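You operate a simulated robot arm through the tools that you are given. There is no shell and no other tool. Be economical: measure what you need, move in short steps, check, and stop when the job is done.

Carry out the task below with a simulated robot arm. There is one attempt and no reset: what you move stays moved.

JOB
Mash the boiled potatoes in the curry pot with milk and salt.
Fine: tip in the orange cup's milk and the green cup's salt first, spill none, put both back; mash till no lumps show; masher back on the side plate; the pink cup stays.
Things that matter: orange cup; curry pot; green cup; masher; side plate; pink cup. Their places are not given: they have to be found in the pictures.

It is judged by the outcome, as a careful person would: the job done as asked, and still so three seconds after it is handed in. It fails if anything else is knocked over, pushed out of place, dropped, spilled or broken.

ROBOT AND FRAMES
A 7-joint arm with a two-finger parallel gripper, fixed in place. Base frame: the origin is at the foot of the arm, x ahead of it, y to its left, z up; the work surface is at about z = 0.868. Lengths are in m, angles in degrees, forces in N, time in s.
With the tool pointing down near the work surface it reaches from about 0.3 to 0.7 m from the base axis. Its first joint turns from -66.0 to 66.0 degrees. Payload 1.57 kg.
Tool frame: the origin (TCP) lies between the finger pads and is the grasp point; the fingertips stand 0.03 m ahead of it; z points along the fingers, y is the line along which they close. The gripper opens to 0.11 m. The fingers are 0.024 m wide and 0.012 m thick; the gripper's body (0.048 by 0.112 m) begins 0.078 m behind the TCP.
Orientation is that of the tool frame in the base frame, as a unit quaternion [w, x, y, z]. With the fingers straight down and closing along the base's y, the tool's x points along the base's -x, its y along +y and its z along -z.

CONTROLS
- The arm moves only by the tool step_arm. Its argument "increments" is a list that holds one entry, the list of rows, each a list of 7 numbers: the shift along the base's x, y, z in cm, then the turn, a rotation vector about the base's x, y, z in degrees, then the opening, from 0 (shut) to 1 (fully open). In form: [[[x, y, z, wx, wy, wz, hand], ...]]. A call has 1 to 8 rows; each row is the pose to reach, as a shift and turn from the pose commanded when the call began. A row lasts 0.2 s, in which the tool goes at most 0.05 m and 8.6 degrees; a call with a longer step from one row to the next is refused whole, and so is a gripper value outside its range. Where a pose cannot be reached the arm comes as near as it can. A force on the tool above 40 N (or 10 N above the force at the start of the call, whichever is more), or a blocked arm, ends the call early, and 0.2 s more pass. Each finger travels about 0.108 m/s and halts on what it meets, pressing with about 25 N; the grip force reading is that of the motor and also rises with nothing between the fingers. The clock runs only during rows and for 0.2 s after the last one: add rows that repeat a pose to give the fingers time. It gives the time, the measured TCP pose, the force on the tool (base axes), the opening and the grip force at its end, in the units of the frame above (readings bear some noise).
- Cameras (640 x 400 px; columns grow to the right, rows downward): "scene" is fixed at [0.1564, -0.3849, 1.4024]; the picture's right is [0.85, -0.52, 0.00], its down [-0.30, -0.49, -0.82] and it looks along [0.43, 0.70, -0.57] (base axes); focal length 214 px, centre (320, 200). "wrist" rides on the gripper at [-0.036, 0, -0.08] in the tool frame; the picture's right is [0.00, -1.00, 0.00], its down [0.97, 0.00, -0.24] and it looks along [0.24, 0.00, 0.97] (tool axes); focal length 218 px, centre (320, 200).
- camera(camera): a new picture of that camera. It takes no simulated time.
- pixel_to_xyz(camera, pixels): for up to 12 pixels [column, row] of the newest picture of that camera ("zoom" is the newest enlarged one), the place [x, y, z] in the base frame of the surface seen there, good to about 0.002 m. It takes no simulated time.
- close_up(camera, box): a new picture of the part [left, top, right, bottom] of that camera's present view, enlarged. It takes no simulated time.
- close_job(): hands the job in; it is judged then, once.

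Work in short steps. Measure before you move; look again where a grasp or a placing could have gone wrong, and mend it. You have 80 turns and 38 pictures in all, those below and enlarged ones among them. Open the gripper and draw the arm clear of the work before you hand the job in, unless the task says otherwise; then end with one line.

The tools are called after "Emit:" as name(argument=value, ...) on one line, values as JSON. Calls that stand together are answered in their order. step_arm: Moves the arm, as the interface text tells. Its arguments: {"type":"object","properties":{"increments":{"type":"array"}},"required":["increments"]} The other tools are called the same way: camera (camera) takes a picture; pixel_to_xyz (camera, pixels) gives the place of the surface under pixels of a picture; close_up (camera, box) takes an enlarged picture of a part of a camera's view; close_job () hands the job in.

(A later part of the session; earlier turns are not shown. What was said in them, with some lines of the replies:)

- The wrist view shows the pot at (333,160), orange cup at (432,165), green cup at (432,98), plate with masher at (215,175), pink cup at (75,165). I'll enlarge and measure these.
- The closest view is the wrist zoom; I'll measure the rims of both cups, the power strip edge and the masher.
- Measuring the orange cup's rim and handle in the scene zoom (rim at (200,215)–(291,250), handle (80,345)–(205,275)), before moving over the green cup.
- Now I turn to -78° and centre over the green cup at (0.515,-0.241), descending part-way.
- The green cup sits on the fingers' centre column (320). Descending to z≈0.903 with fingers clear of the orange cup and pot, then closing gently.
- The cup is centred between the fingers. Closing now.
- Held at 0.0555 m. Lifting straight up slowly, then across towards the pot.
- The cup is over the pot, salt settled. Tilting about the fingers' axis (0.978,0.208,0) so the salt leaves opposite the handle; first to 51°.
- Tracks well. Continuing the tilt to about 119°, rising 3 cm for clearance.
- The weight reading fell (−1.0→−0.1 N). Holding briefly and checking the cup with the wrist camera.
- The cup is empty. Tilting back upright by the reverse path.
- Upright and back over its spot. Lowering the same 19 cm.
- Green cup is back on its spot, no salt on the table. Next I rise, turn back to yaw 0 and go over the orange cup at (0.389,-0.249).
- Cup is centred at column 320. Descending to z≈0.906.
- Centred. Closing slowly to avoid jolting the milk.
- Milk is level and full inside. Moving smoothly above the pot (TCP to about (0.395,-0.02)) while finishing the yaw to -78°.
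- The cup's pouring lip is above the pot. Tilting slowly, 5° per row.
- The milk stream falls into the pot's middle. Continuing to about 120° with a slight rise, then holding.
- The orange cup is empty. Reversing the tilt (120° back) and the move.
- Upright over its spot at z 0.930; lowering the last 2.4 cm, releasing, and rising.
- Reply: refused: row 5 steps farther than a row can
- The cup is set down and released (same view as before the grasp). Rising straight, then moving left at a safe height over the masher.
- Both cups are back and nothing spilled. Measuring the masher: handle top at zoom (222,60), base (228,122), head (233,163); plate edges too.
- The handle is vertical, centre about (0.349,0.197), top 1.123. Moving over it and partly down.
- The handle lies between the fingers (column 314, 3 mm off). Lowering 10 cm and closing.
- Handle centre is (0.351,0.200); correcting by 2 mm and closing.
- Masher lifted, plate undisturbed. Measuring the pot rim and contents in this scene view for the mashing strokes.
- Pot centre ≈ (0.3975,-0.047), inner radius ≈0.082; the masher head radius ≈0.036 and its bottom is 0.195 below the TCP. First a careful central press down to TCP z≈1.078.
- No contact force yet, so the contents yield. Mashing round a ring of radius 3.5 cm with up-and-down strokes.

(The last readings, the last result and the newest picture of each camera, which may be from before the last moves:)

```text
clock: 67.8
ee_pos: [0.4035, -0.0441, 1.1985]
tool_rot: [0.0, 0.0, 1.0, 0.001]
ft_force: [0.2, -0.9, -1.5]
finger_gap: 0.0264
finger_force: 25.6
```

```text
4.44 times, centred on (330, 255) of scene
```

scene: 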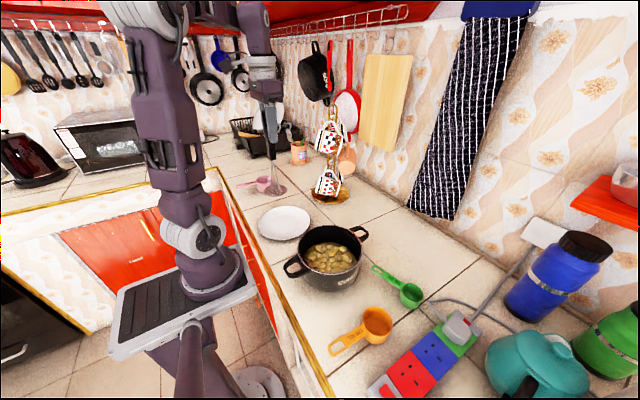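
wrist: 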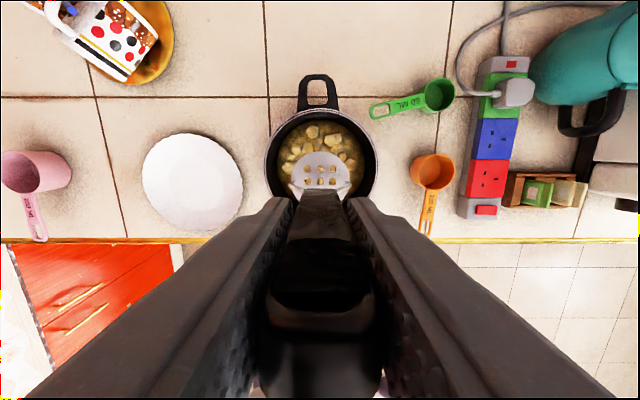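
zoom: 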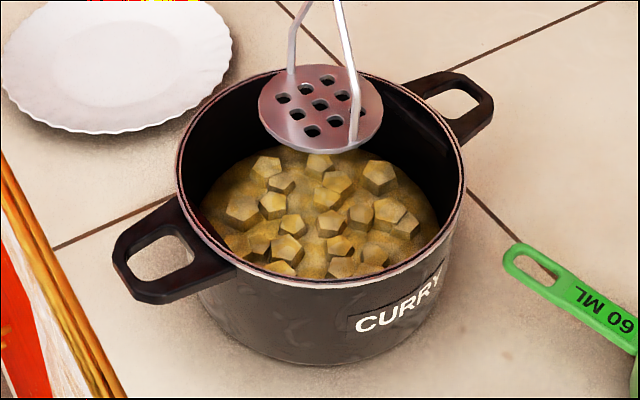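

The lumps are unchanged, so strokes didn't reach. Measuring the head's actual height in this zoom.

Emit:
pixel_to_xyz(camera="zoom", pixels=[[270, 90], [300, 115], [340, 120], [310, 145], [375, 110], [320, 67], [300, 20], [352, 60]])

```text
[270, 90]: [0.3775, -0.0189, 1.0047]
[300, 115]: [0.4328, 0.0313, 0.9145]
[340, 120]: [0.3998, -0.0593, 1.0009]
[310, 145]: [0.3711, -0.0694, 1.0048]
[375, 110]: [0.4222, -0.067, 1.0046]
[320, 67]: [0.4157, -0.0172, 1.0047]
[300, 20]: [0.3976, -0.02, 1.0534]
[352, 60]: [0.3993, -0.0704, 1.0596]
```

The head bottom is ~0.197 below the TCP, so I only reached z≈0.880. Pressing deeper at the centre in small steps, watching the force.

Emit:
step_arm(increments=[[[0, 0, -4.5, 0, 0, 0, 0], [0, 0, -9, 0, 0, 0, 0], [0, 0, -12, 0, 0, 0, 0], [0, 0, -12.5, 0, 0, 0, 0], [0, 0, -12.7, 0, 0, 0, 0], [0, 0, -12.9, 0, 0, 0, 0]]])

Emit:
step_arm(increments=[[[0, 0, -0.2, 0, 0, 0, 0], [0, 0, -0.4, 0, 0, 0, 0], [0, 0, -0.5, 0, 0, 0, 0]]])

```text
clock: 69.2
ee_pos: [0.4024, -0.0456, 1.069]
tool_rot: [0.0, 0.0, 1.0, 0.0]
ft_force: [-3.6, 0.1, 24.1]
finger_gap: 0.0268
finger_force: 25.3
```

```text
clock: 70.0
ee_pos: [0.404, -0.0453, 1.0626]
tool_rot: [0.0, 0.0, 1.0, 0.0]
ft_force: [-3.4, -0.9, 23.4]
finger_gap: 0.0268
finger_force: 25.4
```

Contact with the floor at ~24 N; the handle slid ~6 mm up in the grip, so floor contact is now at TCP ≈1.063. Repeating the ring pressing just to the floor.

Emit:
step_arm(increments=[[[3.4, 0, 3, 0, 0, 0, 0], [3.4, 0, 0.2, 0, 0, 0, 0], [2.4, 2.4, 3, 0, 0, 0, 0], [2.4, 2.4, 0.2, 0, 0, 0, 0], [0, 3.4, 3, 0, 0, 0, 0], [0, 3.4, 0.2, 0, 0, 0, 0], [-2.4, 2.4, 3, 0, 0, 0, 0], [-2.4, 2.4, 0.2, 0, 0, 0, 0]]])

Emit:
close_up(camera="scene", box=[280, 210, 380, 300])

```text
clock: 71.8
ee_pos: [0.3772, -0.0226, 1.0636]
tool_rot: [0.0, 0.0, 1.0, 0.0]
ft_force: [0.0, 0.4, -1.2]
finger_gap: 0.0266
finger_force: 24.9
```

```text
4.44 times, centred on (330, 255) of scene
```

zoom: 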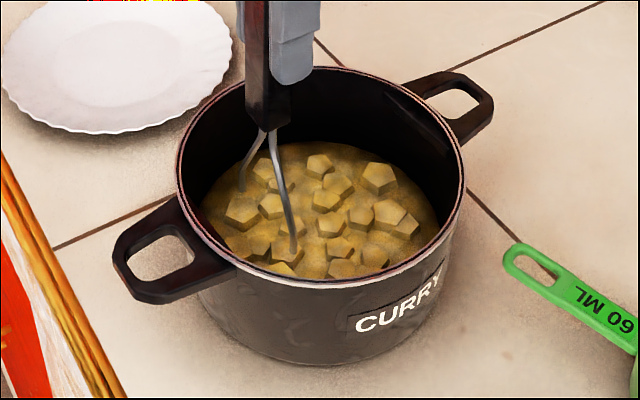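

Maybe slightly smaller lumps, but these strokes had no contact force. Pressing to 3 mm lower so each stroke bears on the floor.

Emit:
step_arm(increments=[[[-1, -2.4, 3, 0, 0, 0, 0], [-1, -2.4, -0.4, 0, 0, 0, 0], [0, -4.8, 3, 0, 0, 0, 0], [0, -4.8, -0.4, 0, 0, 0, 0], [2.4, -5.8, 3, 0, 0, 0, 0], [2.4, -5.8, -0.4, 0, 0, 0, 0], [4.8, -4.8, 3, 0, 0, 0, 0], [4.8, -4.8, -0.4, 0, 0, 0, 0]]])

Emit:
step_arm(increments=[[[1, 2.4, 3.4, 0, 0, 0, 0], [1, 2.4, 0, 0, 0, 0, 0], [0, 4.8, 3.4, 0, 0, 0, 0], [0, 4.8, 0, 0, 0, 0, 0], [-2.4, 2.4, 3.4, 0, 0, 0, 0], [-2.4, 2.4, 0, 0, 0, 0, 0], [-2.4, 2.4, 3.4, 0, 0, 0, 0], [-2.4, 2.4, 0, 0, 0, 0, 0]]])

Emit:
close_up(camera="scene", box=[280, 210, 380, 300])

```text
clock: 73.6
ee_pos: [0.4278, -0.0708, 1.0635]
tool_rot: [0.001, 0.0, 1.0, -0.001]
ft_force: [-3.6, 0.5, 23.1]
finger_gap: 0.0269
finger_force: 24.9
```

```text
clock: 75.4
ee_pos: [0.4047, -0.0448, 1.0602]
tool_rot: [0.001, 0.0, 1.0, 0.0]
ft_force: [-4.0, -0.7, 23.9]
finger_gap: 0.0262
finger_force: 25.1
```

```text
4.44 times, centred on (330, 255) of scene
```

zoom: 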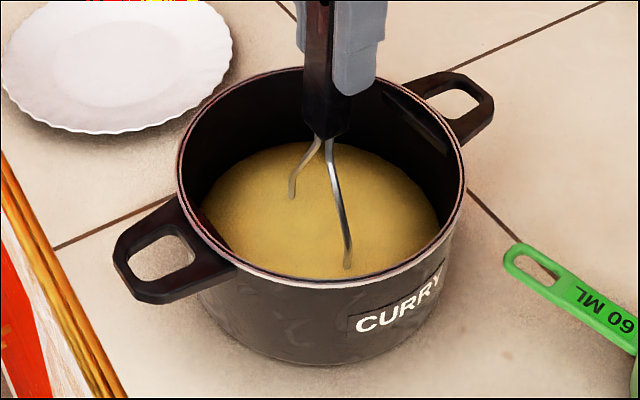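

The mash is smooth with no lumps. Lifting straight out, pausing over the pot, then going back over the plate at the original spot.

Emit:
step_arm(increments=[[[0, 0, 1, 0, 0, 0, 0], [0, 0, 4, 0, 0, 0, 0], [0, 0, 8, 0, 0, 0, 0], [0, 0, 12, 0, 0, 0, 0], [0, 0, 15.5, 0, 0, 0, 0], [0, 0, 15.5, 0, 0, 0, 0], [0, 0, 15.5, 0, 0, 0, 0], [0, 0, 15.5, 0, 0, 0, 0]]])

Emit:
step_arm(increments=[[[-0.5, 3, 0, 0, 0, 0, 0], [-1, 6.5, 0, 0, 0, 0, 0], [-2, 10, 0, 0, 0, 0, 0], [-3, 13.5, 0, 0, 0, 0, 0], [-3.8, 17, 0, 0, 0, 0, 0], [-4.5, 20.5, 0, 0, 0, 0, 0], [-5, 23.5, 0, 0, 0, 0, 0], [-5, 24.4, 0, 0, 0, 0, 0]]])

Emit:
close_up(camera="scene", box=[220, 100, 400, 290])

```text
clock: 77.2
ee_pos: [0.4028, -0.0467, 1.2143]
tool_rot: [0.0, 0.0, 1.0, 0.0]
ft_force: [0.5, 0.0, -0.7]
finger_gap: 0.0267
finger_force: 24.3
```

```text
clock: 79.0
ee_pos: [0.3521, 0.1974, 1.2165]
tool_rot: [0.001, -0.001, 1.0, 0.0]
ft_force: [0.5, 0.3, -2.0]
finger_gap: 0.0265
finger_force: 25.0
```

```text
2.11 times, centred on (310, 195) of scene
```

zoom: 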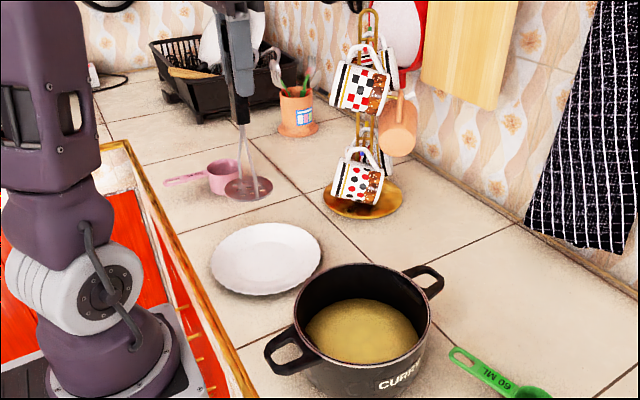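

Masher hangs vertically over the plate. Lowering to just above contact (expected TCP ≈1.062), then in small steps.

Emit:
step_arm(increments=[[[0, 0, -4, 0, 0, 0, 0], [0, 0, -8, 0, 0, 0, 0], [0, 0, -12, 0, 0, 0, 0], [0, 0, -14, 0, 0, 0, 0], [0, 0, -14.8, 0, 0, 0, 0], [0, 0, -15.1, 0, 0, 0, 0], [0, 0, -15.2, 0, 0, 0, 0]]])

Emit:
step_arm(increments=[[[0, 0, -0.1, 0, 0, 0, 0], [0, 0, -0.2, 0, 0, 0, 0], [0, 0, -0.2, 0, 0, 0, 0]]])

```text
clock: 80.6
ee_pos: [0.3524, 0.1975, 1.0647]
tool_rot: [0.0, 0.0, 1.0, 0.0]
ft_force: [0.4, 0.8, -1.1]
finger_gap: 0.0262
finger_force: 25.4
```

```text
clock: 81.4
ee_pos: [0.3533, 0.1987, 1.0607]
tool_rot: [0.0, 0.0, 1.0, 0.0]
ft_force: [0.5, -1.0, 3.7]
finger_gap: 0.0263
finger_force: 25.0
```

Light contact (≈5 N): the head rests on the plate. Opening the fingers gradually.

Emit:
step_arm(increments=[[[0, 0, 0, 0, 0, 0, 0.2], [0, 0, 0, 0, 0, 0, 0.28], [0, 0, 0, 0, 0, 0, 0.36], [0, 0, 0, 0, 0, 0, 0.45], [0, 0, 0, 0, 0, 0, 0.55], [0, 0, 0, 0, 0, 0, 0.6]]])

Emit:
camera(camera="wrist")

```text
clock: 82.8
ee_pos: [0.3519, 0.1983, 1.0624]
tool_rot: [0.0, 0.0, 1.0, 0.0]
ft_force: [-0.7, -0.4, 0.1]
finger_gap: 0.066
finger_force: 0.2
```

```text
6 pictures are left
```

wrist: 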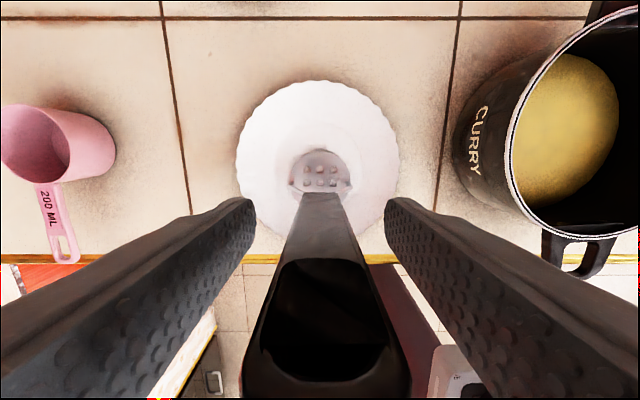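

The masher stands upright by itself on the plate with both fingers clear. Rising straight up and clear.

Emit:
step_arm(increments=[[[0, 0, 2, 0, 0, 0, 0.6], [0, 0, 6, 0, 0, 0, 0.6], [0, 0, 10, 0, 0, 0, 0.6], [0, 0, 14, 0, 0, 0, 0.6], [0, 0, 18, 0, 0, 0, 0.6], [0, 0, 22, 0, 0, 0, 0.8], [0, -4, 22, 0, 0, 0, 1], [0, -8, 22, 0, 0, 0, 1]]])

Emit:
camera(camera="scene")

Emit:
camera(camera="wrist")

```text
clock: 84.6
ee_pos: [0.3521, 0.1161, 1.2815]
tool_rot: [0.001, 0.0, 1.0, 0.0]
ft_force: [-0.3, -1.1, -0.4]
finger_gap: 0.1102
finger_force: 0.0
```

```text
5 pictures are left
```

scene: 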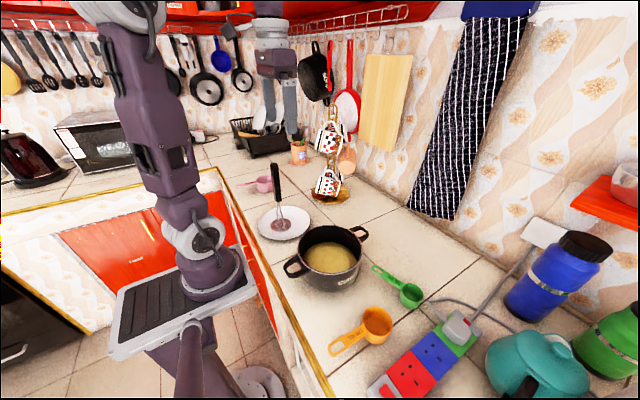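

```text
4 pictures are left
```

wrist: 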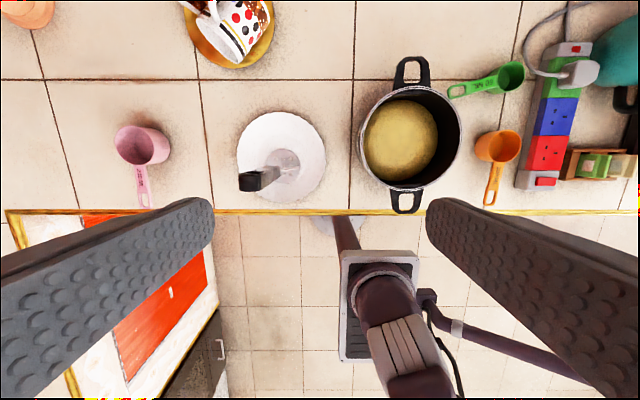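

Everything is in place: mash smooth, both cups back, masher on the plate, pink cup untouched, arm clear. Handing in.

Emit:
close_job()

```text
The job is handed in.
```

The milk and salt went into the curry pot first, with no spills visible in the pictures. The potatoes are mashed with no lumps showing, both cups are back, the masher stands on the side plate, and the pink cup was not touched.
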